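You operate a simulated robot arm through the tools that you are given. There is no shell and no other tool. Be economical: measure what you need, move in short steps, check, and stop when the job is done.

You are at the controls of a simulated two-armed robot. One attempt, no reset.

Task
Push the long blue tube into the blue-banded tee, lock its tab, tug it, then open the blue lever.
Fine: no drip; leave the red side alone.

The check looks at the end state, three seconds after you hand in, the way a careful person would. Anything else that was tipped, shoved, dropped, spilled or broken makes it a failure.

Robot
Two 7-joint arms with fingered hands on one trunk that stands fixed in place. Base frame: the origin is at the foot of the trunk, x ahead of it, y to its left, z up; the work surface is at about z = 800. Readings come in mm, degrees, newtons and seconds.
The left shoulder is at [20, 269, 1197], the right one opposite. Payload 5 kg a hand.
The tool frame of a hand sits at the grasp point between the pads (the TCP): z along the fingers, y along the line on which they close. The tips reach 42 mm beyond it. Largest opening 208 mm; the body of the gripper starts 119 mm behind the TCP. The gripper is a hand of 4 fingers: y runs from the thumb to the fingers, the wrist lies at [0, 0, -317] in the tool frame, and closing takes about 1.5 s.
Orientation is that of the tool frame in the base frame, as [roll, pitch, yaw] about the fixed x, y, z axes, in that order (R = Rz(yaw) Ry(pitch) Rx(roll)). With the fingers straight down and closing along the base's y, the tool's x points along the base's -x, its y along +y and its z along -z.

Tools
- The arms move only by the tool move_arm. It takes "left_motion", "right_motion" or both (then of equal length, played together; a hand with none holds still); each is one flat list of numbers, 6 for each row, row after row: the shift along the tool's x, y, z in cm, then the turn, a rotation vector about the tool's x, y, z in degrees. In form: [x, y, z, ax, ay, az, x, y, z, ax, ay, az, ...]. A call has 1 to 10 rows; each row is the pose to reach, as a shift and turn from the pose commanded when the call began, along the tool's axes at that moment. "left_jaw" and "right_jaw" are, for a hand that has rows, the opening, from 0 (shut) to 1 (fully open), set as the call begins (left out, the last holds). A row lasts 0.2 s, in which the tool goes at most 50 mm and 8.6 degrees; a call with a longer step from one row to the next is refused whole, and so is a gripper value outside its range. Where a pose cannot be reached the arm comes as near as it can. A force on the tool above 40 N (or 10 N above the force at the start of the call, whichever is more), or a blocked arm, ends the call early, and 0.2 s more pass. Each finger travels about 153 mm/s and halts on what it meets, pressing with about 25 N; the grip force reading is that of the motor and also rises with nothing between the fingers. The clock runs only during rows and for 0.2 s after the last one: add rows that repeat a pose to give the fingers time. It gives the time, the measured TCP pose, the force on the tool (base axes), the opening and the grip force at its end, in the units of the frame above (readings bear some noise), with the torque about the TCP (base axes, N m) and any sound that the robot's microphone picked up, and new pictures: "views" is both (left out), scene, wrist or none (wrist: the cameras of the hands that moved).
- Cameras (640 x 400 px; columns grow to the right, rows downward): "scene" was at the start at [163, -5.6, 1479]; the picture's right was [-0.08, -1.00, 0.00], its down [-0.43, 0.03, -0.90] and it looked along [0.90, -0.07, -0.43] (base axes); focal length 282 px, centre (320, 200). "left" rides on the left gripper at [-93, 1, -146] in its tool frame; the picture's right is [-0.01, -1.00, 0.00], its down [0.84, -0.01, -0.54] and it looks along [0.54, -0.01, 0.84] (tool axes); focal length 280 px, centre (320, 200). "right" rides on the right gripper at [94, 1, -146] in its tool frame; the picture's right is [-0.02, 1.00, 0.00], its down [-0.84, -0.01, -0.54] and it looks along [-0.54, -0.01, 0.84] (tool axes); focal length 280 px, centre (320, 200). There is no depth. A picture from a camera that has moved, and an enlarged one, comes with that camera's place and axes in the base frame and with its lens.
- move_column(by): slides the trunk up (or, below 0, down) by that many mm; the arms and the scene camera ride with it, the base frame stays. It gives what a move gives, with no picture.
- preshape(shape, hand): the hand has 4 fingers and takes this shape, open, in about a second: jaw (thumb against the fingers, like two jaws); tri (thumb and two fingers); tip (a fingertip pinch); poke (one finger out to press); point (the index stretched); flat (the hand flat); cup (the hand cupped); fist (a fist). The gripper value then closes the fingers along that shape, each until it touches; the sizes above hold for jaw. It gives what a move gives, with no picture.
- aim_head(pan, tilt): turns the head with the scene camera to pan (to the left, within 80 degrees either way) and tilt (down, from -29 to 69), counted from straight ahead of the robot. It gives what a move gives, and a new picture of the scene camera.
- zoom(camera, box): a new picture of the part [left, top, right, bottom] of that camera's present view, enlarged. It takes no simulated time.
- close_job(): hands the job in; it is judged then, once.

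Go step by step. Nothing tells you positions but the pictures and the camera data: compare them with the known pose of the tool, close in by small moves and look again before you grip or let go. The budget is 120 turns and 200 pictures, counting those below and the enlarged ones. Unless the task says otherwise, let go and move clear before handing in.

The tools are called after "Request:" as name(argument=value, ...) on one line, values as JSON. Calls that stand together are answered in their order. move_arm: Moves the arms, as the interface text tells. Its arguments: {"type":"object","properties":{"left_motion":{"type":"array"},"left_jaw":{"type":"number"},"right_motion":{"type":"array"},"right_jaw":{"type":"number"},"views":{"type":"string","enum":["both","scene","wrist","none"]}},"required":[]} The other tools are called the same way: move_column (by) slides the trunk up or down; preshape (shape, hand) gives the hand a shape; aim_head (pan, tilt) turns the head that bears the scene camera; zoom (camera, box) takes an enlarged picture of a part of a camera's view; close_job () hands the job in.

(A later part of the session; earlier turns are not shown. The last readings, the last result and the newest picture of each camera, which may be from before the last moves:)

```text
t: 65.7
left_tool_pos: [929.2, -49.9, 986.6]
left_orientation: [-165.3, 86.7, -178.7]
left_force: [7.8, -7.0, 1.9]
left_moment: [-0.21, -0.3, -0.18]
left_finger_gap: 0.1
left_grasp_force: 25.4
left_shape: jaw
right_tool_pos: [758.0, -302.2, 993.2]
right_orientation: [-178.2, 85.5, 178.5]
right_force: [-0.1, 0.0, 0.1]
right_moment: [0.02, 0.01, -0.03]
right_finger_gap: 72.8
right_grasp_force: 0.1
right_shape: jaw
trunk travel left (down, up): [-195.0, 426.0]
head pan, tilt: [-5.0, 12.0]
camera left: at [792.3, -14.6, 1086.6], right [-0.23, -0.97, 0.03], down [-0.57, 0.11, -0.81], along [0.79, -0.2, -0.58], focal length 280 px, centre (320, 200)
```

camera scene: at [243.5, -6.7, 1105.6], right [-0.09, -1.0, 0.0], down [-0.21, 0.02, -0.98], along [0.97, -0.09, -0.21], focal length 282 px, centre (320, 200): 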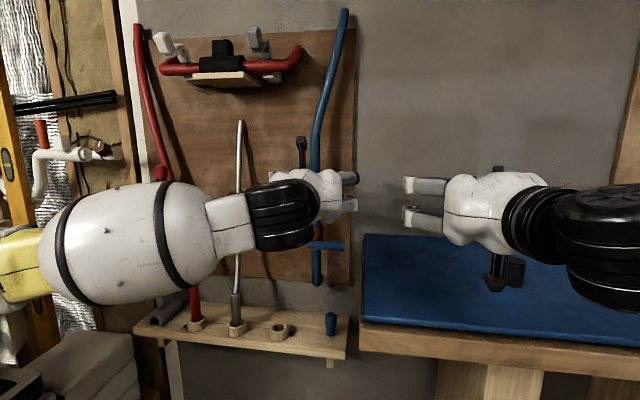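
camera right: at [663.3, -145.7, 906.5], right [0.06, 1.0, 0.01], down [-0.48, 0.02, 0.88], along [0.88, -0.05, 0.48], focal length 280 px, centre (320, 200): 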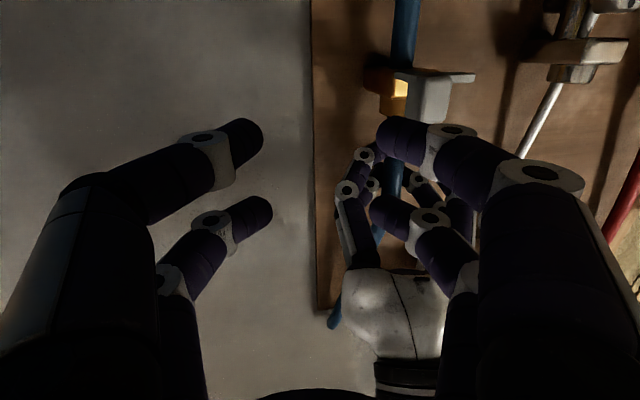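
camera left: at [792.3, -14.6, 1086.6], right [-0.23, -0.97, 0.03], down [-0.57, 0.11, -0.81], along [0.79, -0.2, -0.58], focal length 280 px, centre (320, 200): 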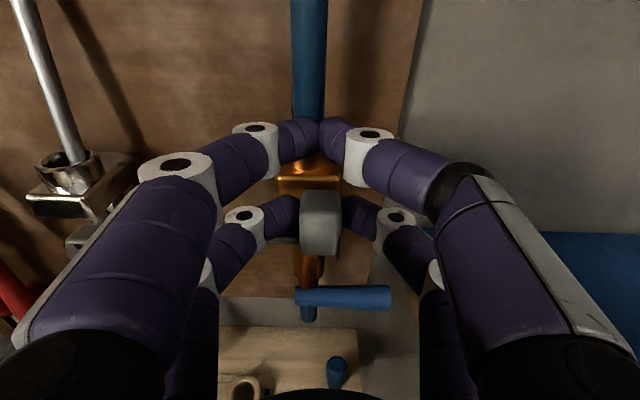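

Some resistance there too. Probing straight in, toward the tee.

Request:
move_arm(left_motion=[0, -0.4, 0.4, 0, 0, 0, 0, -0.5, 0.8, 0, 0, 0, 0, -0.5, 1.2, 0, 0, 0], views="wrist")

```text
t: 66.3
left_tool_pos: [933.6, -56.0, 986.1]
left_orientation: [-166.8, 86.6, 179.6]
left_force: [-29.6, 11.8, -2.3]
left_moment: [0.43, 0.97, 0.31]
left_finger_gap: 2.1
left_grasp_force: 25.1
left_shape: jaw
right_tool_pos: [757.1, -299.9, 994.9]
right_orientation: [-177.9, 85.6, 178.8]
right_force: [-0.8, -0.8, -0.1]
right_moment: [-0.03, 0.01, -0.01]
right_finger_gap: 73.0
right_grasp_force: 0.0
right_shape: jaw
trunk travel left (down, up): [-195.0, 426.0]
head pan, tilt: [-5.0, 12.0]
stopped in row 3 (left hand): the force on the tool passed its limit at 45 N (the readings are from after the stop); the commanded pose is now the measured one
camera left: at [795.5, -20.4, 1086.9], right [-0.23, -0.97, 0.03], down [-0.58, 0.11, -0.81], along [0.78, -0.2, -0.59], focal length 280 px, centre (320, 200)
```

left: 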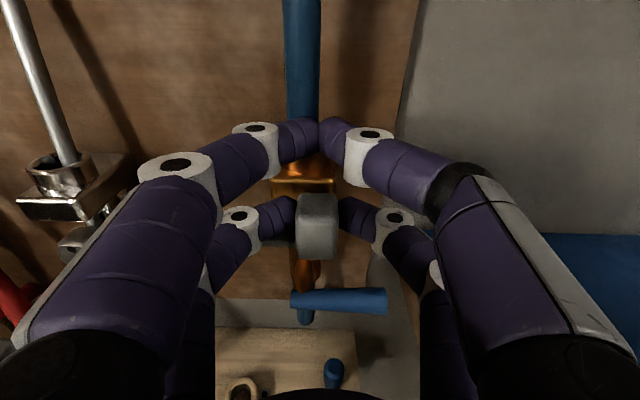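

Pushing in is rigid. Backing off that and probing upward.

Request:
move_arm(left_motion=[0, 0.3, -0.5, 0, 0, 0, 0, 0.3, -0.5, 0, 0, 0], views="none")

Request:
move_arm(left_motion=[-0.4, 0, 0, 0, 0, 0, -0.8, 0, 0, 0, 0, 0], views="wrist")

```text
t: 67.0
left_tool_pos: [930.3, -52.2, 986.0]
left_orientation: [-166.3, 86.7, -179.7]
left_force: [0.6, -4.6, 4.8]
left_moment: [-0.19, -0.12, -0.15]
left_finger_gap: 0.7
left_grasp_force: 25.3
left_shape: jaw
right_tool_pos: [757.5, -302.3, 992.6]
right_orientation: [-178.3, 85.5, 178.5]
right_force: [-0.5, 0.7, -0.2]
right_moment: [-0.02, -0.03, -0.02]
right_finger_gap: 72.5
right_grasp_force: 0.1
right_shape: jaw
trunk travel left (down, up): [-195.0, 426.0]
head pan, tilt: [-5.0, 12.0]
```

```text
t: 67.5
left_tool_pos: [931.2, -52.1, 987.6]
left_orientation: [-169.1, 86.3, 177.5]
left_force: [-16.7, 1.1, -24.1]
left_moment: [0.18, 1.1, -0.15]
left_finger_gap: 0.7
left_grasp_force: 25.1
left_shape: jaw
right_tool_pos: [758.5, -301.4, 991.7]
right_orientation: [-178.2, 85.6, 178.7]
right_force: [0.0, -0.3, -0.7]
right_moment: [-0.01, -0.01, 0.0]
right_finger_gap: 72.5
right_grasp_force: 0.1
right_shape: jaw
trunk travel left (down, up): [-195.0, 426.0]
head pan, tilt: [-5.0, 12.0]
camera left: at [795.4, -17.4, 1089.1], right [-0.23, -0.97, 0.03], down [-0.58, 0.12, -0.81], along [0.78, -0.2, -0.59], focal length 280 px, centre (320, 200)
```

left: 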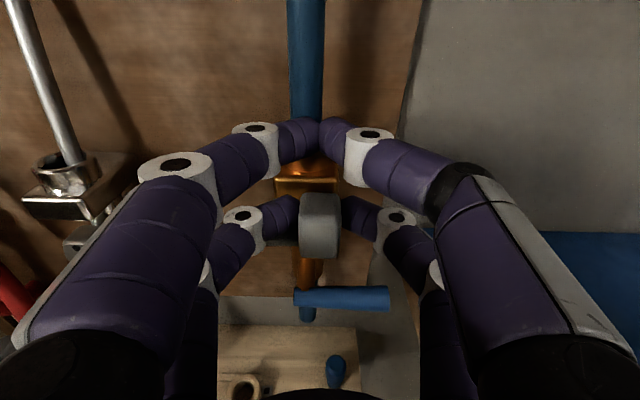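

Upward is rigid too. Only the sideways direction gives, so it pivots about a vertical axis with friction. I'll relax and push firmly toward -y.

Request:
move_arm(left_motion=[0.7, 0, 0, 0, 0, 0, 0.7, -0.5, 0, 0, 0, 0, 0.7, -1.0, 0, 0, 0, 0, 0.7, -1.5, 0, 0, 0, 0, 0.7, -2.0, 0, 0, 0, 0], views="wrist")

```text
t: 68.8
left_tool_pos: [927.8, -66.2, 985.8]
left_orientation: [-165.3, 86.6, -178.4]
left_force: [-6.0, 30.5, -8.6]
left_moment: [0.86, 0.48, 1.34]
left_finger_gap: 1.2
left_grasp_force: 25.2
left_shape: jaw
right_tool_pos: [759.2, -298.4, 993.4]
right_orientation: [-177.1, 85.5, 179.7]
right_force: [-0.5, 0.7, 0.6]
right_moment: [0.02, -0.01, 0.01]
right_finger_gap: 72.7
right_grasp_force: 0.2
right_shape: jaw
trunk travel left (down, up): [-195.0, 426.0]
head pan, tilt: [-5.0, 12.0]
camera left: at [790.6, -31.2, 1087.7], right [-0.22, -0.97, 0.03], down [-0.58, 0.11, -0.81], along [0.79, -0.2, -0.59], focal length 280 px, centre (320, 200)
```

left: 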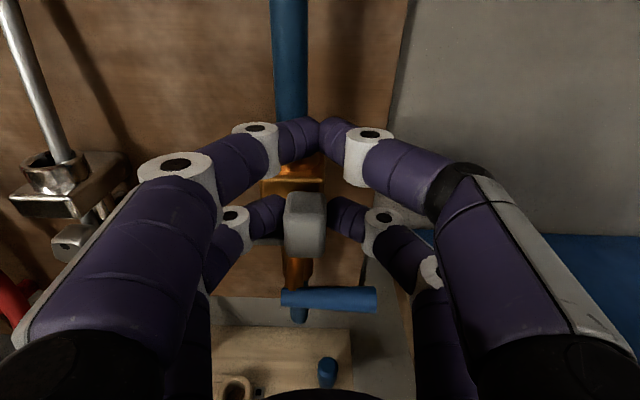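

-y is blocked at 30 N and the block hasn't moved. Now +y firmly.

Request:
move_arm(left_motion=[0, 1, 0, 0, 0, 0, 0, 1.6, 0, 0, 0, 0, 0, 2.2, 0, 0, 0, 0, 0, 2.8, 0, 0, 0, 0, 0, 3.4, 0, 0, 0, 0], views="wrist")

```text
t: 70.0
left_tool_pos: [932.4, -39.5, 986.6]
left_orientation: [-166.5, 86.7, -180.0]
left_force: [-5.1, -3.2, -0.2]
left_moment: [-0.14, 0.13, -0.21]
left_finger_gap: 0.4
left_grasp_force: 24.4
left_shape: jaw
right_tool_pos: [757.9, -301.8, 995.1]
right_orientation: [-178.2, 85.6, 178.5]
right_force: [-0.9, -0.3, -0.4]
right_moment: [0.01, -0.01, 0.03]
right_finger_gap: 72.9
right_grasp_force: 0.1
right_shape: jaw
trunk travel left (down, up): [-195.0, 426.0]
head pan, tilt: [-5.0, 12.0]
camera left: at [796.2, -4.2, 1087.3], right [-0.23, -0.97, 0.03], down [-0.57, 0.11, -0.81], along [0.78, -0.2, -0.59], focal length 280 px, centre (320, 200)
```

left: 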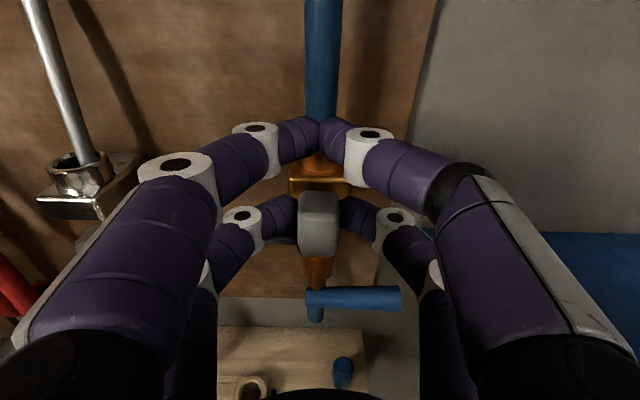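

It swings freely toward +y. I'll follow the arc, turning the hand with it.

Request:
move_arm(left_motion=[0, 0.6, 0.1, 4, 0, 0, 0, 1.2, 0.25, 8, 0, 0, 0, 1.8, 0.4, 12, 0, 0], views="wrist")

```text
t: 70.8
left_tool_pos: [940.5, -21.7, 984.7]
left_orientation: [-154.6, 86.7, -179.9]
left_force: [-17.7, 4.1, 0.8]
left_moment: [0.14, 0.55, 0.03]
left_finger_gap: 1.7
left_grasp_force: 24.9
left_shape: jaw
right_tool_pos: [756.9, -300.6, 993.2]
right_orientation: [-178.2, 85.6, 178.7]
right_force: [-1.1, -0.1, -0.1]
right_moment: [-0.01, -0.02, 0.07]
right_finger_gap: 72.9
right_grasp_force: 0.1
right_shape: jaw
trunk travel left (down, up): [-195.0, 426.0]
head pan, tilt: [-5.0, 12.0]
camera left: at [814.0, 42.2, 1086.3], right [-0.43, -0.9, 0.04], down [-0.54, 0.22, -0.81], along [0.73, -0.37, -0.58], focal length 280 px, centre (320, 200)
```

left: 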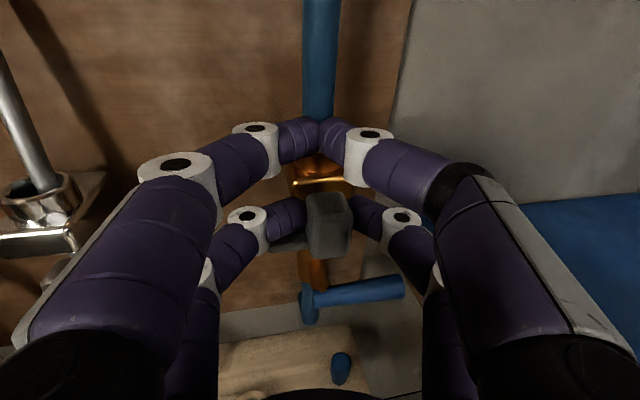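

There's some push-in force, so I was advancing too fast. Continuing toward +y with a slight retreat.

Request:
move_arm(left_motion=[0, 0.3, -0.5, 0, 0, 0, 0, 0.9, -0.7, 4, 0, 0, 0, 1.5, -0.9, 8, 0, 0, 0, 2.1, -1.1, 12, 0, 0], views="wrist")

```text
t: 71.7
left_tool_pos: [940.5, -4.7, 984.8]
left_orientation: [-145.4, 86.5, 178.4]
left_force: [23.6, -22.6, 6.1]
left_moment: [-0.83, -0.77, 0.69]
left_finger_gap: 0.0
left_grasp_force: 25.2
left_shape: jaw
right_tool_pos: [758.6, -302.1, 991.1]
right_orientation: [-178.9, 85.4, 177.9]
right_force: [-0.8, -0.8, 0.2]
right_moment: [0.02, -0.01, 0.0]
right_finger_gap: 72.6
right_grasp_force: 0.1
right_shape: jaw
trunk travel left (down, up): [-195.0, 426.0]
head pan, tilt: [-5.0, 12.0]
stopped in row 4 (left hand): the force on the tool passed its limit at 42 N (the readings are from after the stop); the commanded pose is now the measured one
camera left: at [827.8, 82.6, 1084.1], right [-0.59, -0.81, 0.05], down [-0.49, 0.31, -0.81], along [0.64, -0.5, -0.58], focal length 280 px, centre (320, 200)
```

left: 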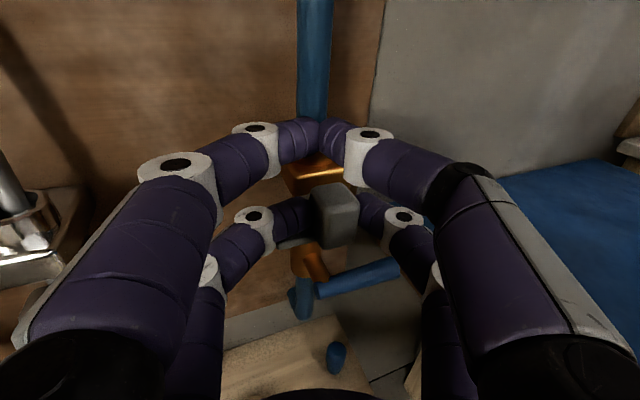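

The block has swung about 20°, and I'm now pulling outward. I'll correct inward and continue along the tangent.

Request:
move_arm(left_motion=[0, 0.1, 0.5, 0, 0, 0, 0, 0.8, 0.4, 4, 0, 0, 0, 1.5, 0.35, 8, 0, 0, 0, 2.1, 0.3, 12, 0, 0], views="wrist")

```text
t: 72.7
left_tool_pos: [950.3, 2.7, 984.6]
left_orientation: [-137.0, 86.5, 176.7]
left_force: [16.0, -32.2, 4.6]
left_moment: [-1.13, -0.45, 1.08]
left_finger_gap: 0.0
left_grasp_force: 25.0
left_shape: jaw
right_tool_pos: [758.6, -303.9, 991.9]
right_orientation: [-179.1, 85.4, 177.5]
right_force: [1.0, 0.3, -0.3]
right_moment: [0.03, -0.02, 0.0]
right_finger_gap: 72.6
right_grasp_force: 0.1
right_shape: jaw
trunk travel left (down, up): [-195.0, 426.0]
head pan, tilt: [-5.0, 12.0]
stopped in row 4 (left hand): the force on the tool passed its limit at 45 N (the readings are from after the stop); the commanded pose is now the measured one
camera left: at [854.7, 108.3, 1082.9], right [-0.72, -0.69, 0.06], down [-0.43, 0.38, -0.82], along [0.54, -0.61, -0.57], focal length 280 px, centre (320, 200)
```

left: 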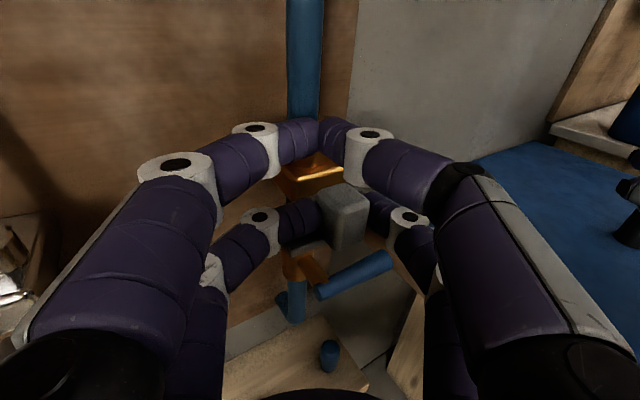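

The block has stopped advancing. I'll open and back off to see where the tab is now.

Request:
move_arm(left_motion=[0, 0, 0, 0, 0, 0, 0, 0, 0, 0, 0, 0, 0, 0, 0, 0, 0, 0, 0, 0, 0, 0, 0, 0, 0, 0, -3, 0, 0, 0, 0, 0, -7, 0, 0, 0], left_jaw=0.6, views="wrist")

Request:
zoom(camera="left", box=[250, 80, 410, 260])

Request:
zoom(camera="scene", box=[280, 160, 360, 260])

```text
t: 74.2
left_tool_pos: [884.0, 22.1, 1016.7]
left_orientation: [-166.3, 87.9, 146.2]
left_force: [-2.6, 4.0, -1.9]
left_moment: [-0.82, -0.41, -0.47]
left_finger_gap: 124.8
left_grasp_force: 0.0
left_shape: jaw
right_tool_pos: [749.7, -320.0, 996.9]
right_orientation: [168.2, 86.0, 164.6]
right_force: [2.2, -2.9, -1.4]
right_moment: [-0.01, -0.12, 0.42]
right_finger_gap: 72.6
right_grasp_force: 0.1
right_shape: jaw
trunk travel left (down, up): [-195.0, 426.0]
head pan, tilt: [-5.0, 12.0]
stopped in row 6 (left hand): the arm was blocked; the commanded pose is now the measured one
camera left: at [788.5, 127.9, 1114.3], right [-0.74, -0.68, 0.02], down [-0.4, 0.4, -0.82], along [0.55, -0.61, -0.57], focal length 280 px, centre (320, 200)
```

left: 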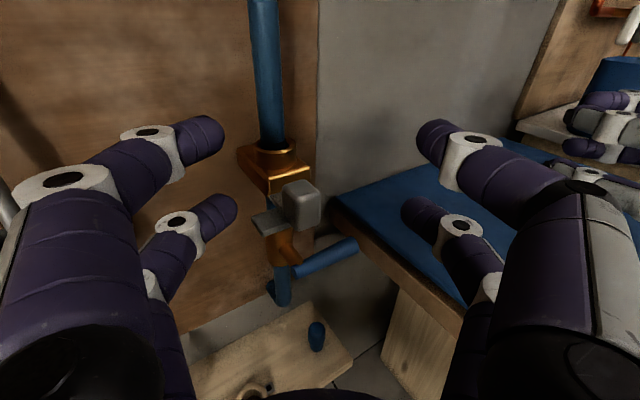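

```text
2.22 times, centred on (330, 170) of left
camera zoom: at [788.5, 127.9, 1114.3], right [-0.74, -0.68, 0.02], down [-0.4, 0.4, -0.82], along [0.55, -0.61, -0.57], focal length 623 px, centre (298, 267)
```

zoom: 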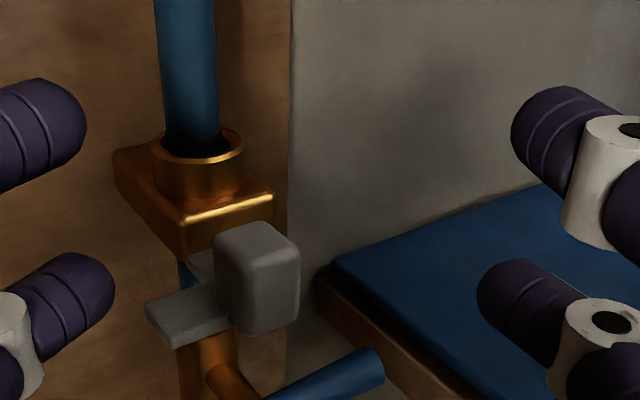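

```text
4.00 times, centred on (320, 210) of scene
camera zoom: at [234.5, -24.0, 1109.4], right [-0.09, -1.0, -0.02], down [-0.2, 0.04, -0.98], along [0.98, -0.09, -0.2], focal length 1128 px, centre (320, 160)
```

zoom: 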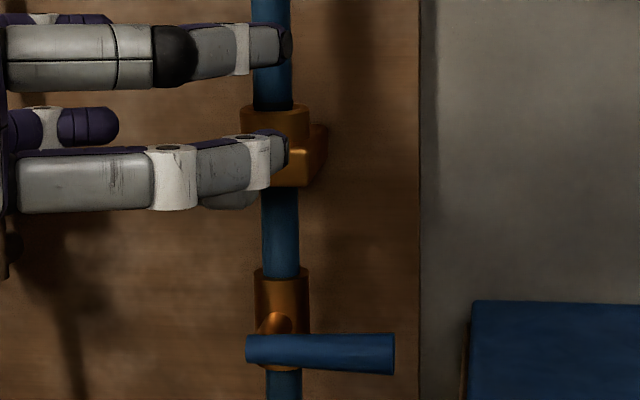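

The left arm is pressing on something as it retreats, since the trunk twisted slightly. I'll look at where the left elbow is before moving more.

Request:
aim_head(pan=30, tilt=25)

```text
t: 75.3
left_tool_pos: [883.5, 29.2, 1017.2]
left_orientation: [-167.1, 87.9, 146.0]
left_force: [4.7, -1.4, 1.5]
left_moment: [0.74, 0.36, -0.02]
left_finger_gap: 124.6
left_grasp_force: 0.0
left_shape: jaw
right_tool_pos: [747.8, -316.2, 998.6]
right_orientation: [167.5, 86.1, 164.3]
right_force: [-3.0, 2.1, 1.8]
right_moment: [-0.01, 0.21, -0.22]
right_finger_gap: 72.6
right_grasp_force: 0.1
right_shape: jaw
trunk travel left (down, up): [-195.0, 426.0]
head pan, tilt: [30.0, 25.0]
camera scene: at [219.5, 31.0, 1088.8], right [0.5, -0.87, -0.01], down [-0.36, -0.2, -0.91], along [0.79, 0.46, -0.41], focal length 282 px, centre (320, 200)
```

scene: 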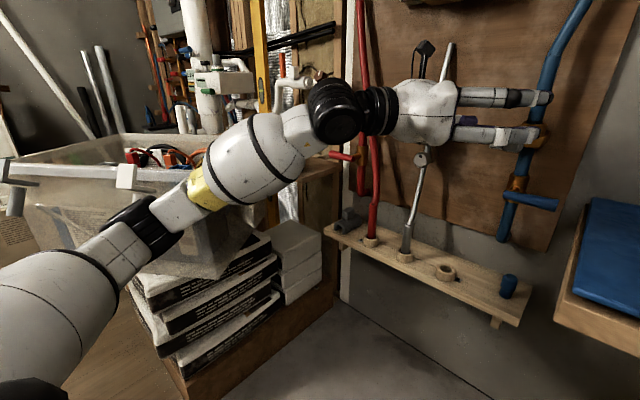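

The forearm seems to lean on the bin at the left. Turning the hand back toward straight brings wrist and elbow inward, so I'll do that now.

Request:
move_arm(left_motion=[0, 0, 0, -7, 0, 0, 0, 0.2, -0.5, -14, 0, 0, 0, 0.4, -1, -21, 0, 0, 0, 0.6, -1.5, -28, 0, 0, 0, 0.76, -2.1, -35, 0, 0], views="scene")

```text
t: 76.5
left_tool_pos: [886.4, 70.1, 1001.7]
left_orientation: [-171.0, 87.4, 177.5]
left_force: [-1.4, -0.2, 0.9]
left_moment: [-0.01, 0.04, 0.03]
left_finger_gap: 124.7
left_grasp_force: 0.1
left_shape: jaw
right_tool_pos: [756.4, -300.1, 996.6]
right_orientation: [-177.4, 85.8, 179.4]
right_force: [-2.1, 1.7, 3.8]
right_moment: [0.0, 0.37, -0.18]
right_finger_gap: 72.6
right_grasp_force: 0.1
right_shape: jaw
trunk travel left (down, up): [-195.0, 426.0]
head pan, tilt: [30.0, 25.0]
camera scene: at [228.8, 48.1, 1085.4], right [0.5, -0.87, 0.0], down [-0.36, -0.21, -0.91], along [0.79, 0.45, -0.42], focal length 282 px, centre (320, 200)
```

scene: 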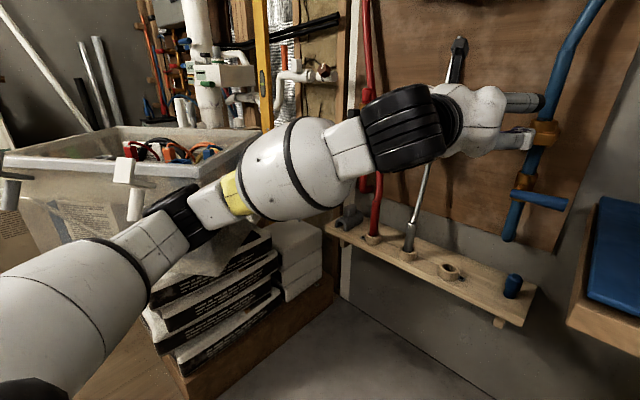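

The trunk has sprung back and nothing looks disturbed. The tab has swung about 25–35°, and from here pushing straight in on the block's front will carry it on round. I'll close the left fingertips and line them up in front of it.

Request:
move_arm(left_motion=[0.4, -2, -1, 0, 0, 0, 0.8, -4, -1, 0, 0, 0, 1.2, -6, -1, 0, 0, 0, 1.6, -8.7, -0.5, 0, 0, 0, 1.6, -8.7, 0, 0, 0, 0, 1.6, -8.7, 0, 0, 0, 0], left_jaw=0, views="wrist")

Request:
aim_head(pan=-5, tilt=12)

```text
t: 77.9
left_tool_pos: [872.2, -16.7, 982.4]
left_orientation: [-171.5, 87.2, 176.9]
left_force: [0.3, 0.2, 0.3]
left_moment: [0.0, 0.02, 0.0]
left_finger_gap: 0.3
left_grasp_force: 25.1
left_shape: jaw
right_tool_pos: [759.9, -301.2, 992.7]
right_orientation: [-177.7, 85.6, 178.9]
right_force: [0.2, 0.1, 0.0]
right_moment: [0.01, 0.05, -0.04]
right_finger_gap: 72.7
right_grasp_force: 0.1
right_shape: jaw
trunk travel left (down, up): [-195.0, 426.0]
head pan, tilt: [30.0, 25.0]
camera left: at [732.3, 13.6, 1082.5], right [-0.2, -0.98, 0.02], down [-0.57, 0.1, -0.81], along [0.8, -0.18, -0.58], focal length 280 px, centre (320, 200)
```

left: 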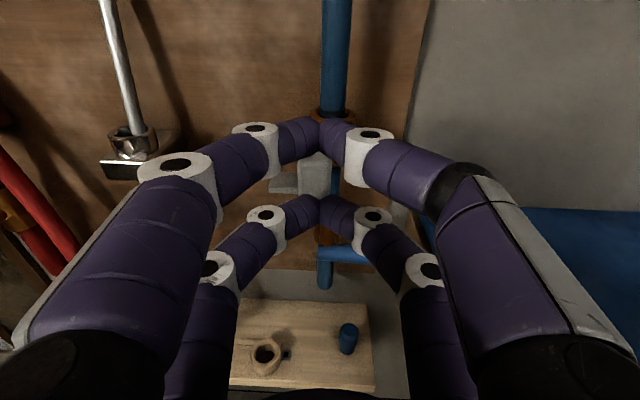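

```text
t: 78.9
left_tool_pos: [870.7, -16.3, 982.1]
left_orientation: [-171.7, 87.1, 176.7]
left_force: [0.5, 0.9, 0.2]
left_moment: [0.0, 0.01, 0.0]
left_finger_gap: 0.2
left_grasp_force: 24.9
left_shape: jaw
right_tool_pos: [758.0, -301.6, 994.7]
right_orientation: [-177.9, 85.7, 178.9]
right_force: [-0.3, 0.4, 0.0]
right_moment: [0.0, -0.01, 0.03]
right_finger_gap: 72.7
right_grasp_force: 0.0
right_shape: jaw
trunk travel left (down, up): [-195.0, 426.0]
head pan, tilt: [-5.0, 12.0]
camera scene: at [243.5, -6.6, 1105.5], right [-0.09, -1.0, 0.0], down [-0.21, 0.02, -0.98], along [0.97, -0.08, -0.21], focal length 282 px, centre (320, 200)
```

scene: 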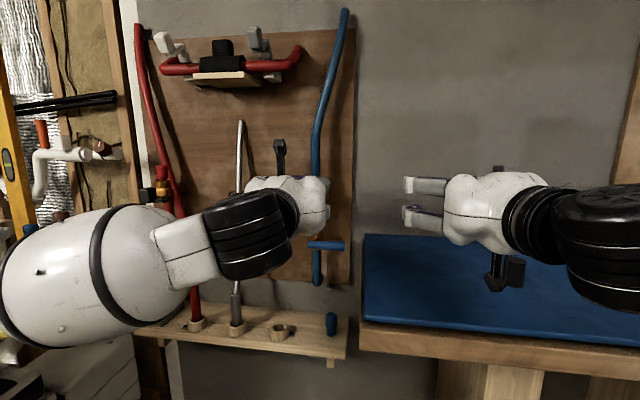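

The block sits directly ahead at (943, -27). Pushing forward.

Request:
move_arm(left_motion=[0, 0, 2, 0, 0, 0, 0, 0, 3.5, 0, 0, 0, 0, 0, 4.5, 0, 0, 0, 0, 0, 5.5, 0, 0, 0], views="wrist")

```text
t: 79.4
left_tool_pos: [895.4, -24.2, 981.5]
left_orientation: [-172.9, 87.2, 175.4]
left_force: [-24.2, 8.3, -0.5]
left_moment: [0.17, 0.57, 0.2]
left_finger_gap: 0.0
left_grasp_force: 24.7
left_shape: jaw
right_tool_pos: [757.6, -299.6, 992.8]
right_orientation: [-177.8, 85.4, 179.2]
right_force: [0.8, -0.6, -0.9]
right_moment: [0.03, -0.04, 0.01]
right_finger_gap: 72.8
right_grasp_force: 0.0
right_shape: jaw
trunk travel left (down, up): [-195.0, 426.0]
head pan, tilt: [-5.0, 12.0]
stopped in row 2 (left hand): the force on the tool passed its limit at 54 N (the readings are from after the stop); the commanded pose is now the measured one
camera left: at [756.6, 6.5, 1081.9], right [-0.2, -0.98, 0.02], down [-0.57, 0.1, -0.81], along [0.8, -0.18, -0.58], focal length 280 px, centre (320, 200)
```

left: 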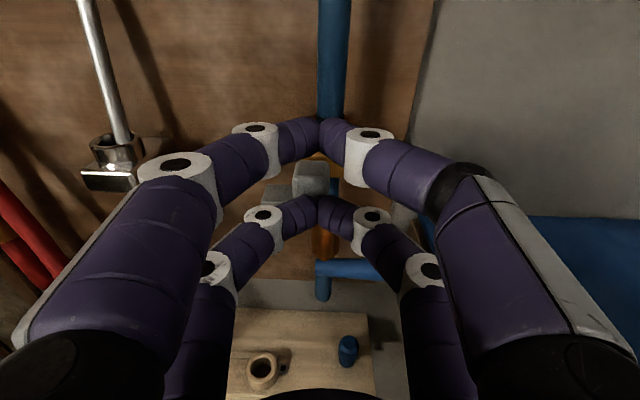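

Contact came abruptly. I'll push on in slow 2 mm steps.

Request:
move_arm(left_motion=[0, 0, 0.2, 0, 0, 0, 0, 0, 0.4, 0, 0, 0, 0, 0, 0.6, 0, 0, 0, 0, 0, 0.8, 0, 0, 0, 0, 0, 1.0, 0, 0, 0], views="wrist")

Request:
zoom(camera="left", box=[250, 100, 390, 240])

```text
t: 79.8
left_tool_pos: [896.0, -25.2, 982.0]
left_orientation: [-172.7, 87.0, 175.5]
left_force: [-24.7, 10.9, -0.5]
left_moment: [0.24, 0.58, 0.32]
left_finger_gap: 0.0
left_grasp_force: 25.3
left_shape: jaw
right_tool_pos: [757.7, -300.3, 992.5]
right_orientation: [-177.8, 85.5, 179.1]
right_force: [-0.8, -0.3, 0.1]
right_moment: [0.04, 0.0, 0.04]
right_finger_gap: 72.6
right_grasp_force: 0.0
right_shape: jaw
trunk travel left (down, up): [-195.0, 426.0]
head pan, tilt: [-5.0, 12.0]
stopped in row 1 (left hand): the force on the tool passed its limit at 44 N (the readings are from after the stop); the commanded pose is now the measured one
camera left: at [756.5, 5.5, 1081.9], right [-0.21, -0.98, 0.02], down [-0.57, 0.1, -0.81], along [0.79, -0.18, -0.58], focal length 280 px, centre (320, 200)
```

left: 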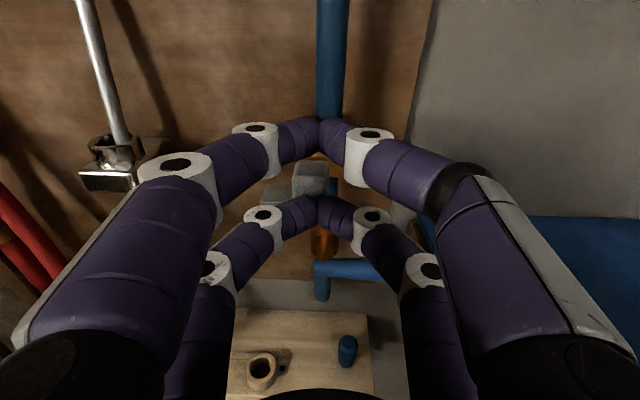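

```text
2.86 times, centred on (320, 170) of left
camera zoom: at [756.5, 5.5, 1081.9], right [-0.21, -0.98, 0.02], down [-0.57, 0.1, -0.81], along [0.79, -0.18, -0.58], focal length 801 px, centre (320, 286)
```

zoom: 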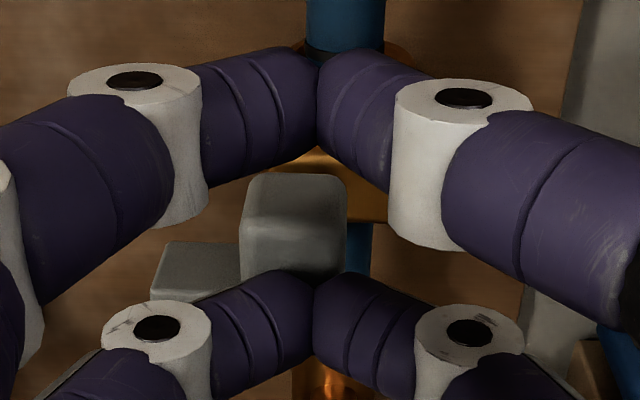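

The block didn't rotate. It has slid sideways, from about 15 mm right of the tee axis to 15 mm left, and reached an end stop, so the tab is a slider now in its other end position. I'll back off to verify.

Request:
move_arm(left_motion=[0, 0, -2, 0, 0, 0, 0, 0, -5, 0, 0, 0, 0, 0.5, -8, 0, 0, 0, 0, 1, -8, 0, 0, 0, 0, 1, -8, 0, 0, 0, 0, 1, -8, 0, 0, 0, 0, 1, -8, 0, 0, 0], left_jaw=1, views="wrist")

Request:
zoom(camera="left", box=[270, 80, 390, 220])

Request:
zoom(camera="right", box=[440, 20, 640, 180])

```text
t: 81.4
left_tool_pos: [822.3, -1.1, 985.2]
left_orientation: [-173.3, 87.0, 174.7]
left_force: [0.0, -0.2, -0.3]
left_moment: [-0.03, -0.04, -0.03]
left_finger_gap: 208.2
left_grasp_force: 0.2
left_shape: jaw
right_tool_pos: [759.0, -302.3, 992.6]
right_orientation: [-178.1, 85.4, 178.9]
right_force: [0.1, -0.1, 0.1]
right_moment: [-0.03, 0.0, -0.02]
right_finger_gap: 72.6
right_grasp_force: 0.0
right_shape: jaw
trunk travel left (down, up): [-195.0, 426.0]
head pan, tilt: [-5.0, 12.0]
camera left: at [682.8, 30.6, 1085.4], right [-0.21, -0.98, 0.02], down [-0.57, 0.1, -0.81], along [0.79, -0.18, -0.58], focal length 280 px, centre (320, 200)
```

left: 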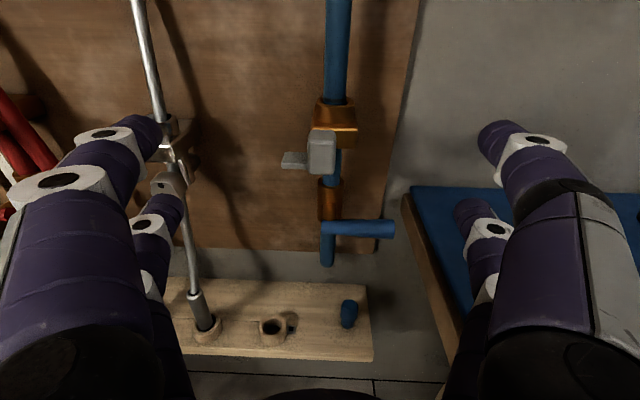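

```text
2.86 times, centred on (330, 150) of left
camera zoom: at [682.8, 30.6, 1085.4], right [-0.21, -0.98, 0.02], down [-0.57, 0.1, -0.81], along [0.79, -0.18, -0.58], focal length 801 px, centre (291, 343)
```

zoom: 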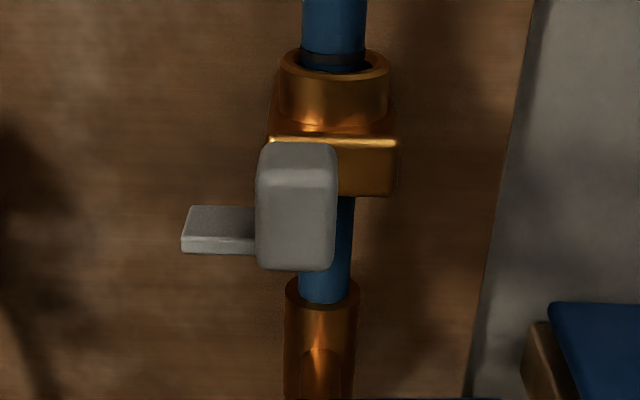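

```text
2.50 times, centred on (540, 100) of right
camera zoom: at [606.2, -292.7, 909.6], right [0.06, 1.0, 0.01], down [-0.47, 0.02, 0.88], along [0.88, -0.06, 0.47], focal length 701 px, centre (-230, 450)
```

zoom: 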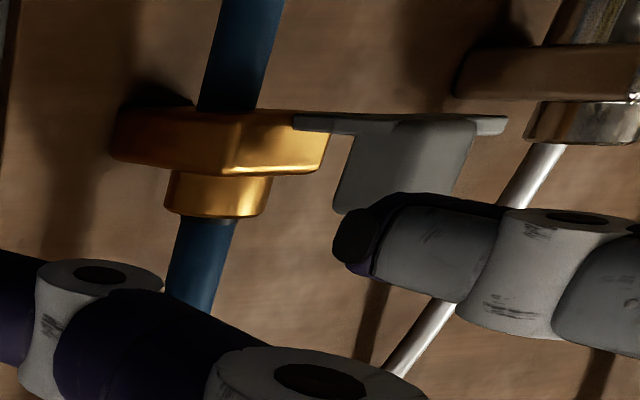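

The tab moved about 30 mm sideways. The red plug's tab sits in the mirror of the original position, so the original may be the locked one, and it could have stopped the tube going fully in. I'll push the tube again with the tab here and see if it goes deeper.

Request:
move_arm(left_motion=[-2.7, -0.7, 0.7, -1.7, 4.7, -0.5, -5.4, -1.4, 1.4, -3.4, 9.4, -1, -8.1, -2.1, 2.1, -5.1, 14.1, -1.5, -10.8, -2.8, 2.8, -6.8, 18.8, -2, -13.5, -3.5, 3.5, -8.5, 23.5, -2.5, -16.2, -4.2, 4.2, -10.2, 28.2, -3, -18.7, -5, 5.1, -12, 33, -3.4], left_jaw=0.4, views="wrist")

```text
t: 83.0
left_tool_pos: [869.3, -62.1, 1169.6]
left_orientation: [179.2, 53.9, 179.7]
left_force: [-0.7, -0.9, 0.6]
left_moment: [0.02, -0.01, 0.03]
left_finger_gap: 83.6
left_grasp_force: 0.1
left_shape: jaw
right_tool_pos: [757.1, -300.7, 993.8]
right_orientation: [-178.1, 85.6, 178.7]
right_force: [-0.4, 0.4, 0.2]
right_moment: [0.01, 0.12, 0.01]
right_finger_gap: 73.0
right_grasp_force: 0.0
right_shape: jaw
trunk travel left (down, up): [-195.0, 426.0]
head pan, tilt: [-5.0, 12.0]
camera left: at [805.8, -61.7, 1331.5], right [0.01, -1.0, 0.0], down [-0.93, -0.01, -0.36], along [0.36, 0.0, -0.93], focal length 280 px, centre (320, 200)
```

left: 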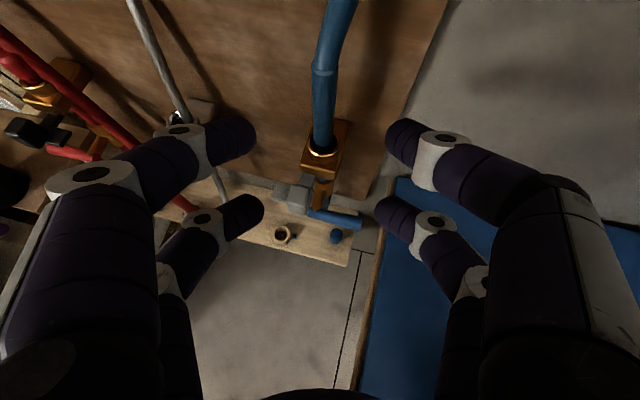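

Request:
move_arm(left_motion=[0, 0, 4.5, 0, 0, 0, 0, -0.1, 9, 0, 0, 0, 0, -0.2, 13.5, 0, 0, 0, 0, -0.3, 18.2, 0, 0, 0, 0, -0.3, 18.2, 0, 0, 0], views="none")

Request:
move_arm(left_motion=[0, 0, 0, 0, 0, 0, 0, 0, 0, 0, 0, 0, 0, 0, 0, 0, 0, 0, 0, 0, 0, 0, 0, 0, 0, 0, 0, 0, 0, 0, 0, 0, 0, 0, 0, 0], left_jaw=0, views="wrist")

Request:
zoom(camera="scene", box=[300, 130, 345, 215])

```text
t: 84.2
left_tool_pos: [1017.3, -60.1, 1063.9]
left_orientation: [179.3, 54.1, 179.8]
left_force: [0.6, 0.4, 0.4]
left_moment: [-0.01, 0.01, 0.0]
left_finger_gap: 83.8
left_grasp_force: 0.0
left_shape: jaw
right_tool_pos: [759.2, -300.4, 993.4]
right_orientation: [-178.0, 85.5, 178.8]
right_force: [-0.1, -0.3, -0.1]
right_moment: [-0.01, 0.06, -0.02]
right_finger_gap: 72.8
right_grasp_force: 0.0
right_shape: jaw
trunk travel left (down, up): [-195.0, 426.0]
head pan, tilt: [-5.0, 12.0]
```

```text
t: 85.6
left_tool_pos: [1018.9, -60.2, 1061.6]
left_orientation: [179.2, 53.9, 179.8]
left_force: [-1.6, 0.1, -1.5]
left_moment: [0.2, 0.51, 0.03]
left_finger_gap: 8.6
left_grasp_force: 25.3
left_shape: jaw
right_tool_pos: [759.8, -302.0, 992.5]
right_orientation: [-178.0, 85.4, 178.9]
right_force: [-0.1, -0.7, -0.3]
right_moment: [-0.03, 0.0, -0.01]
right_finger_gap: 72.7
right_grasp_force: 0.0
right_shape: jaw
trunk travel left (down, up): [-195.0, 426.0]
head pan, tilt: [-5.0, 12.0]
camera left: at [953.9, -60.6, 1223.2], right [0.02, -1.0, 0.0], down [-0.93, -0.02, -0.36], along [0.36, 0.0, -0.93], focal length 280 px, centre (320, 200)
```

left: 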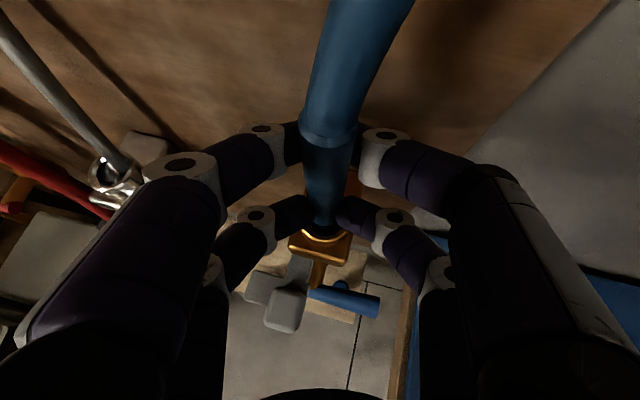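

```text
4.71 times, centred on (322, 172) of scene
camera zoom: at [243.6, -6.6, 1105.4], right [-0.09, -1.0, 0.0], down [-0.21, 0.02, -0.98], along [0.97, -0.09, -0.21], focal length 1327 px, centre (308, 329)
```

zoom: 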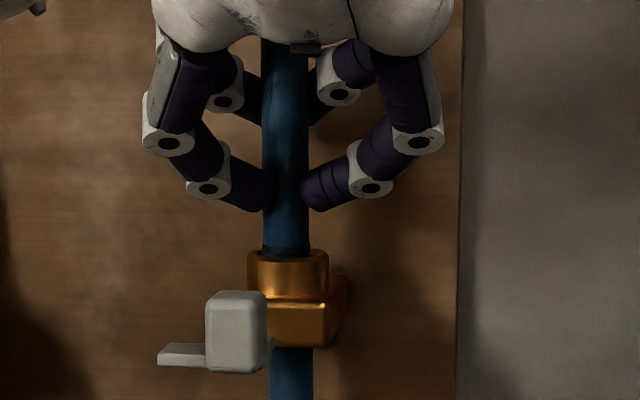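

Gripped. First push down slowly.

Request:
move_arm(left_motion=[0.25, 0, 0.18, 0, 0, 0, 0.5, 0, 0.36, 0, 0, 0, 0.75, 0, 0.54, 0, 0, 0, 0.95, 0, 0.7, 0, 0, 0], views="none")

Request:
zoom(camera="scene", box=[300, 130, 345, 215])

```text
t: 86.5
left_tool_pos: [1017.3, -60.8, 1061.2]
left_orientation: [179.7, 54.6, -179.9]
left_force: [-4.6, 0.8, 16.4]
left_moment: [0.2, 0.51, 0.01]
left_finger_gap: 9.2
left_grasp_force: 24.8
left_shape: jaw
right_tool_pos: [757.2, -300.7, 991.8]
right_orientation: [-178.2, 85.4, 178.7]
right_force: [-0.8, 0.8, 0.0]
right_moment: [0.02, 0.01, 0.04]
right_finger_gap: 72.6
right_grasp_force: 0.1
right_shape: jaw
trunk travel left (down, up): [-195.0, 426.0]
head pan, tilt: [-5.0, 12.0]
stopped in row 4 (left hand): the force on the tool passed its limit at 43 N (the readings are from after the stop); the commanded pose is now the measured one
```

```text
4.71 times, centred on (322, 172) of scene
camera zoom: at [242.4, -6.6, 1105.6], right [-0.09, -1.0, 0.0], down [-0.21, 0.02, -0.98], along [0.97, -0.09, -0.21], focal length 1327 px, centre (308, 329)
```

zoom: 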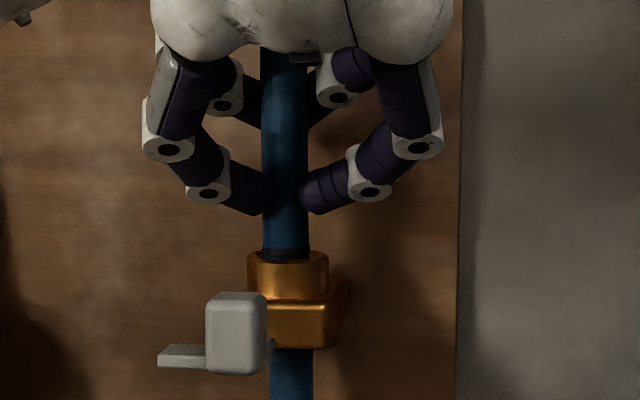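

It's a hard stop at the same depth, so the tube is truly seated. Now a tug upward to see whether the tab holds it in this position.

Request:
move_arm(left_motion=[-0.2, 0, -0.15, 0, 0, 0, -0.4, 0, -0.3, 0, 0, 0, -0.6, 0, -0.45, 0, 0, 0], views="none")

Request:
zoom(camera="scene", box=[300, 130, 345, 215])

```text
t: 87.3
left_tool_pos: [1015.9, -61.6, 1062.1]
left_orientation: [179.3, 54.0, 179.8]
left_force: [-17.3, 2.7, -5.6]
left_moment: [0.23, 1.25, 0.03]
left_finger_gap: 9.3
left_grasp_force: 25.2
left_shape: jaw
right_tool_pos: [758.2, -300.8, 992.9]
right_orientation: [-178.0, 85.6, 178.9]
right_force: [0.5, -0.7, 0.4]
right_moment: [-0.01, 0.01, -0.03]
right_finger_gap: 72.5
right_grasp_force: 0.1
right_shape: jaw
trunk travel left (down, up): [-195.0, 426.0]
head pan, tilt: [-5.0, 12.0]
```

```text
4.71 times, centred on (322, 172) of scene
camera zoom: at [243.3, -6.5, 1105.1], right [-0.09, -1.0, 0.0], down [-0.21, 0.02, -0.98], along [0.97, -0.09, -0.21], focal length 1327 px, centre (308, 329)
```

zoom: 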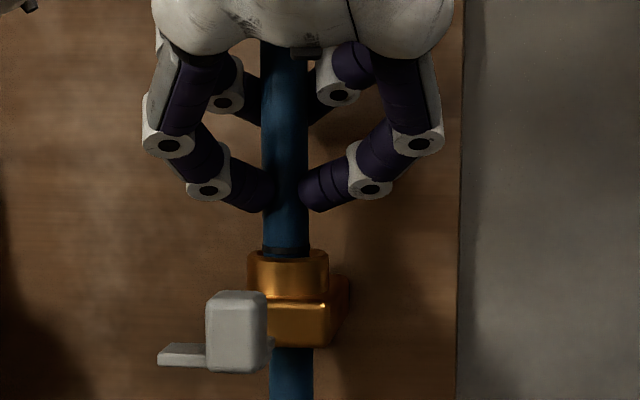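

The tube barely moved. Pulling a bit more.

Request:
move_arm(left_motion=[-0.3, 0, 0.0, 0, 0, 0, -0.55, 0, -0.2, 0, 0, 0, -0.8, 0, -0.4, 0, 0, 0], views="none")

Request:
zoom(camera="scene", box=[300, 130, 345, 215])

```text
t: 87.9
left_tool_pos: [1019.8, -61.1, 1061.2]
left_orientation: [179.2, 53.7, 179.7]
left_force: [-6.9, 3.3, -8.6]
left_moment: [0.34, 1.35, 0.03]
left_finger_gap: 9.1
left_grasp_force: 25.1
left_shape: jaw
right_tool_pos: [758.7, -300.7, 992.1]
right_orientation: [-178.0, 85.4, 178.9]
right_force: [-0.2, -0.1, -0.4]
right_moment: [-0.05, 0.01, 0.01]
right_finger_gap: 72.6
right_grasp_force: 0.1
right_shape: jaw
trunk travel left (down, up): [-195.0, 426.0]
head pan, tilt: [-5.0, 12.0]
stopped in row 2 (left hand): the force on the tool passed its limit at 43 N (the readings are from after the stop); the commanded pose is now the measured one
```

```text
4.71 times, centred on (322, 172) of scene
camera zoom: at [243.6, -6.4, 1105.5], right [-0.09, -1.0, 0.0], down [-0.21, 0.02, -0.98], along [0.97, -0.09, -0.21], focal length 1327 px, centre (308, 329)
```

zoom: 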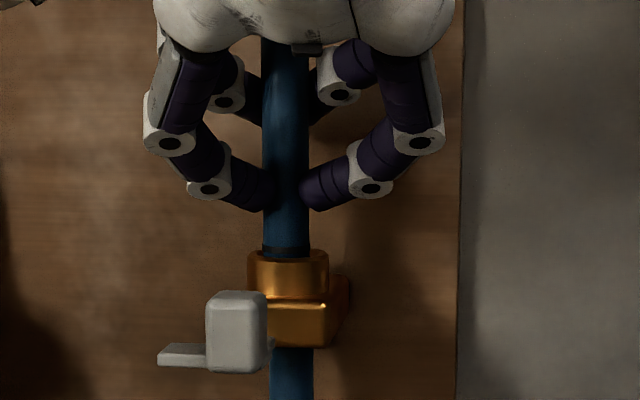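

The tug reached 43 N and the tube held firm, whereas before it lifted out with a few newtons. So the tab is locked and the tug is passed. Releasing and backing the left hand away.

Request:
move_arm(left_motion=[0, 0, 0, 0, 0, 0, 0, 0, 0, 0, 0, 0, 0, 0, 0, 0, 0, 0, 0, 0, 0, 0, 0, 0], left_jaw=0.4, views="none")

Request:
move_arm(left_motion=[0, 0, -4, 0, 0, 0, 0, 0, -8, 0, 0, 0, 0, 0, -12, 0, 0, 0, 0, 0, -16, 0, 0, 0, 0, 1, -20, 0, 0, 0], views="scene")

Request:
zoom(camera="scene", box=[280, 150, 380, 300])

```text
t: 88.9
left_tool_pos: [1019.0, -60.0, 1062.9]
left_orientation: [179.3, 54.0, 179.6]
left_force: [-0.1, -0.3, -0.2]
left_moment: [-0.02, 0.01, -0.01]
left_finger_gap: 82.8
left_grasp_force: 0.1
left_shape: jaw
right_tool_pos: [758.5, -301.1, 991.6]
right_orientation: [-178.0, 85.4, 178.8]
right_force: [-0.5, 0.5, 0.5]
right_moment: [0.02, 0.03, 0.01]
right_finger_gap: 72.8
right_grasp_force: 0.1
right_shape: jaw
trunk travel left (down, up): [-195.0, 426.0]
head pan, tilt: [-5.0, 12.0]
```

```text
t: 90.1
left_tool_pos: [854.6, -53.1, 1184.1]
left_orientation: [179.5, 54.0, 179.9]
left_force: [0.3, -0.3, 0.8]
left_moment: [0.03, 0.01, 0.01]
left_finger_gap: 82.7
left_grasp_force: 0.1
left_shape: jaw
right_tool_pos: [757.2, -301.9, 994.7]
right_orientation: [-177.8, 85.6, 178.9]
right_force: [-0.2, 0.1, 1.3]
right_moment: [0.01, 0.15, -0.02]
right_finger_gap: 72.7
right_grasp_force: 0.0
right_shape: jaw
trunk travel left (down, up): [-195.0, 426.0]
head pan, tilt: [-5.0, 12.0]
camera scene: at [243.0, -6.5, 1106.1], right [-0.09, -1.0, 0.0], down [-0.21, 0.02, -0.98], along [0.97, -0.09, -0.21], focal length 282 px, centre (320, 200)
```

scene: 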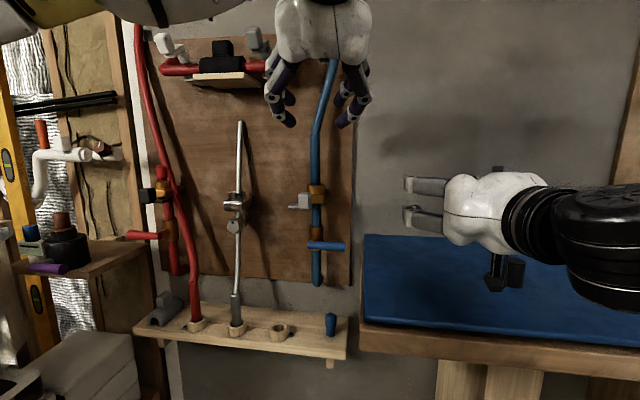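

```text
2.67 times, centred on (330, 225) of scene
camera zoom: at [243.0, -6.5, 1106.1], right [-0.09, -1.0, 0.0], down [-0.21, 0.02, -0.98], along [0.97, -0.09, -0.21], focal length 752 px, centre (293, 133)
```

zoom: 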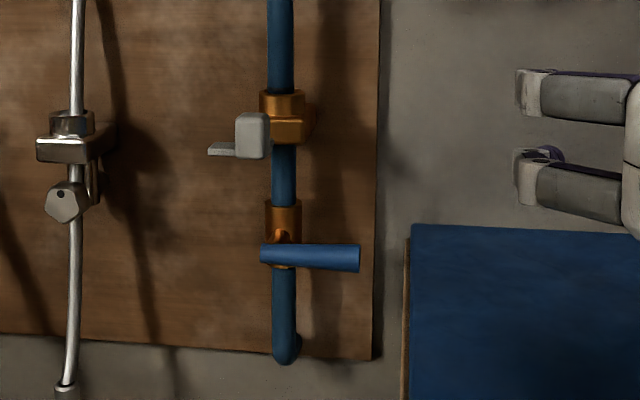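

Tab locked and tube in place. For the lever I'll use the right hand poking down-left onto the handle's free end, which runs from (983, -40) to (958, -139) at z 820. First I turn the right hand downward again and shift the left hand aside.

Request:
move_arm(left_motion=[0, 1.5, -0.5, 0, 0, 0, 0, 3, -1, 0, 0, 0, 0, 4.5, -1.5, 0, 0, 0, 0, 6, -2, 0, 0, 0, 0, 7.5, -2.5, 0, 0, 0, 0, 9, -3, 0, 0, 0, 0, 10.5, -3.5, 0, 0, 0, 0, 12, -4, 0, 0, 0, 0, 13.5, -4.5, 0, 0, 0, 0, 15, -5, 0, 0, 0], right_motion=[-0.1, -0.2, -0.2, 0, 8.5, 0, -0.2, -0.4, -0.4, 0, 17, 0, -0.3, -0.6, -0.6, 0, 25.5, 0, -0.4, -0.8, -0.8, 0, 34, 0, -0.5, -1, -1, 0, 42.5, 0, -0.6, -1.2, -1.2, 0, 51, 0, -0.7, -1.4, -1.4, 0, 59.5, 0, -0.8, -1.6, -1.6, 0, 68, 0, -0.9, -1.8, -1.8, 0, 76.5, 0, -1, -2, -2, 0, 85, 0], right_jaw=0, views="scene")

```text
t: 92.3
left_tool_pos: [821.1, 96.1, 1204.0]
left_orientation: [179.2, 53.6, 179.7]
left_force: [6.6, -1.4, -5.3]
left_moment: [0.15, -0.11, 0.18]
left_finger_gap: 83.0
left_grasp_force: 0.1
left_shape: jaw
right_tool_pos: [733.4, -329.0, 990.2]
right_orientation: [180.0, 0.1, 176.6]
right_force: [3.2, -2.1, -3.2]
right_moment: [0.16, 0.47, 0.01]
right_finger_gap: 0.0
right_grasp_force: 25.2
right_shape: jaw
right hand out of reach, approached as far as the arm can: row 10
trunk travel left (down, up): [-195.0, 426.0]
head pan, tilt: [-5.0, 12.0]
camera scene: at [247.1, -7.8, 1103.6], right [-0.09, -1.0, 0.0], down [-0.21, 0.02, -0.98], along [0.97, -0.08, -0.21], focal length 282 px, centre (320, 200)
```

scene: 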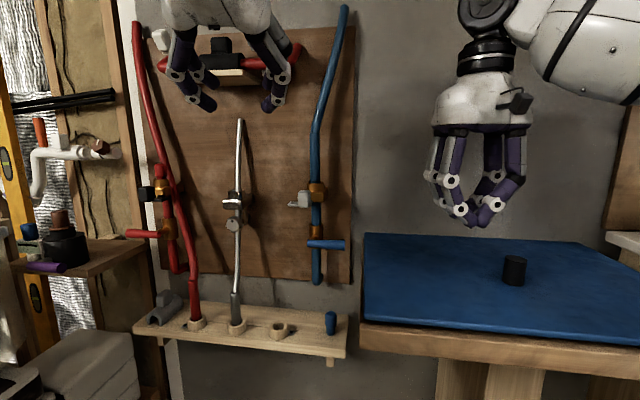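

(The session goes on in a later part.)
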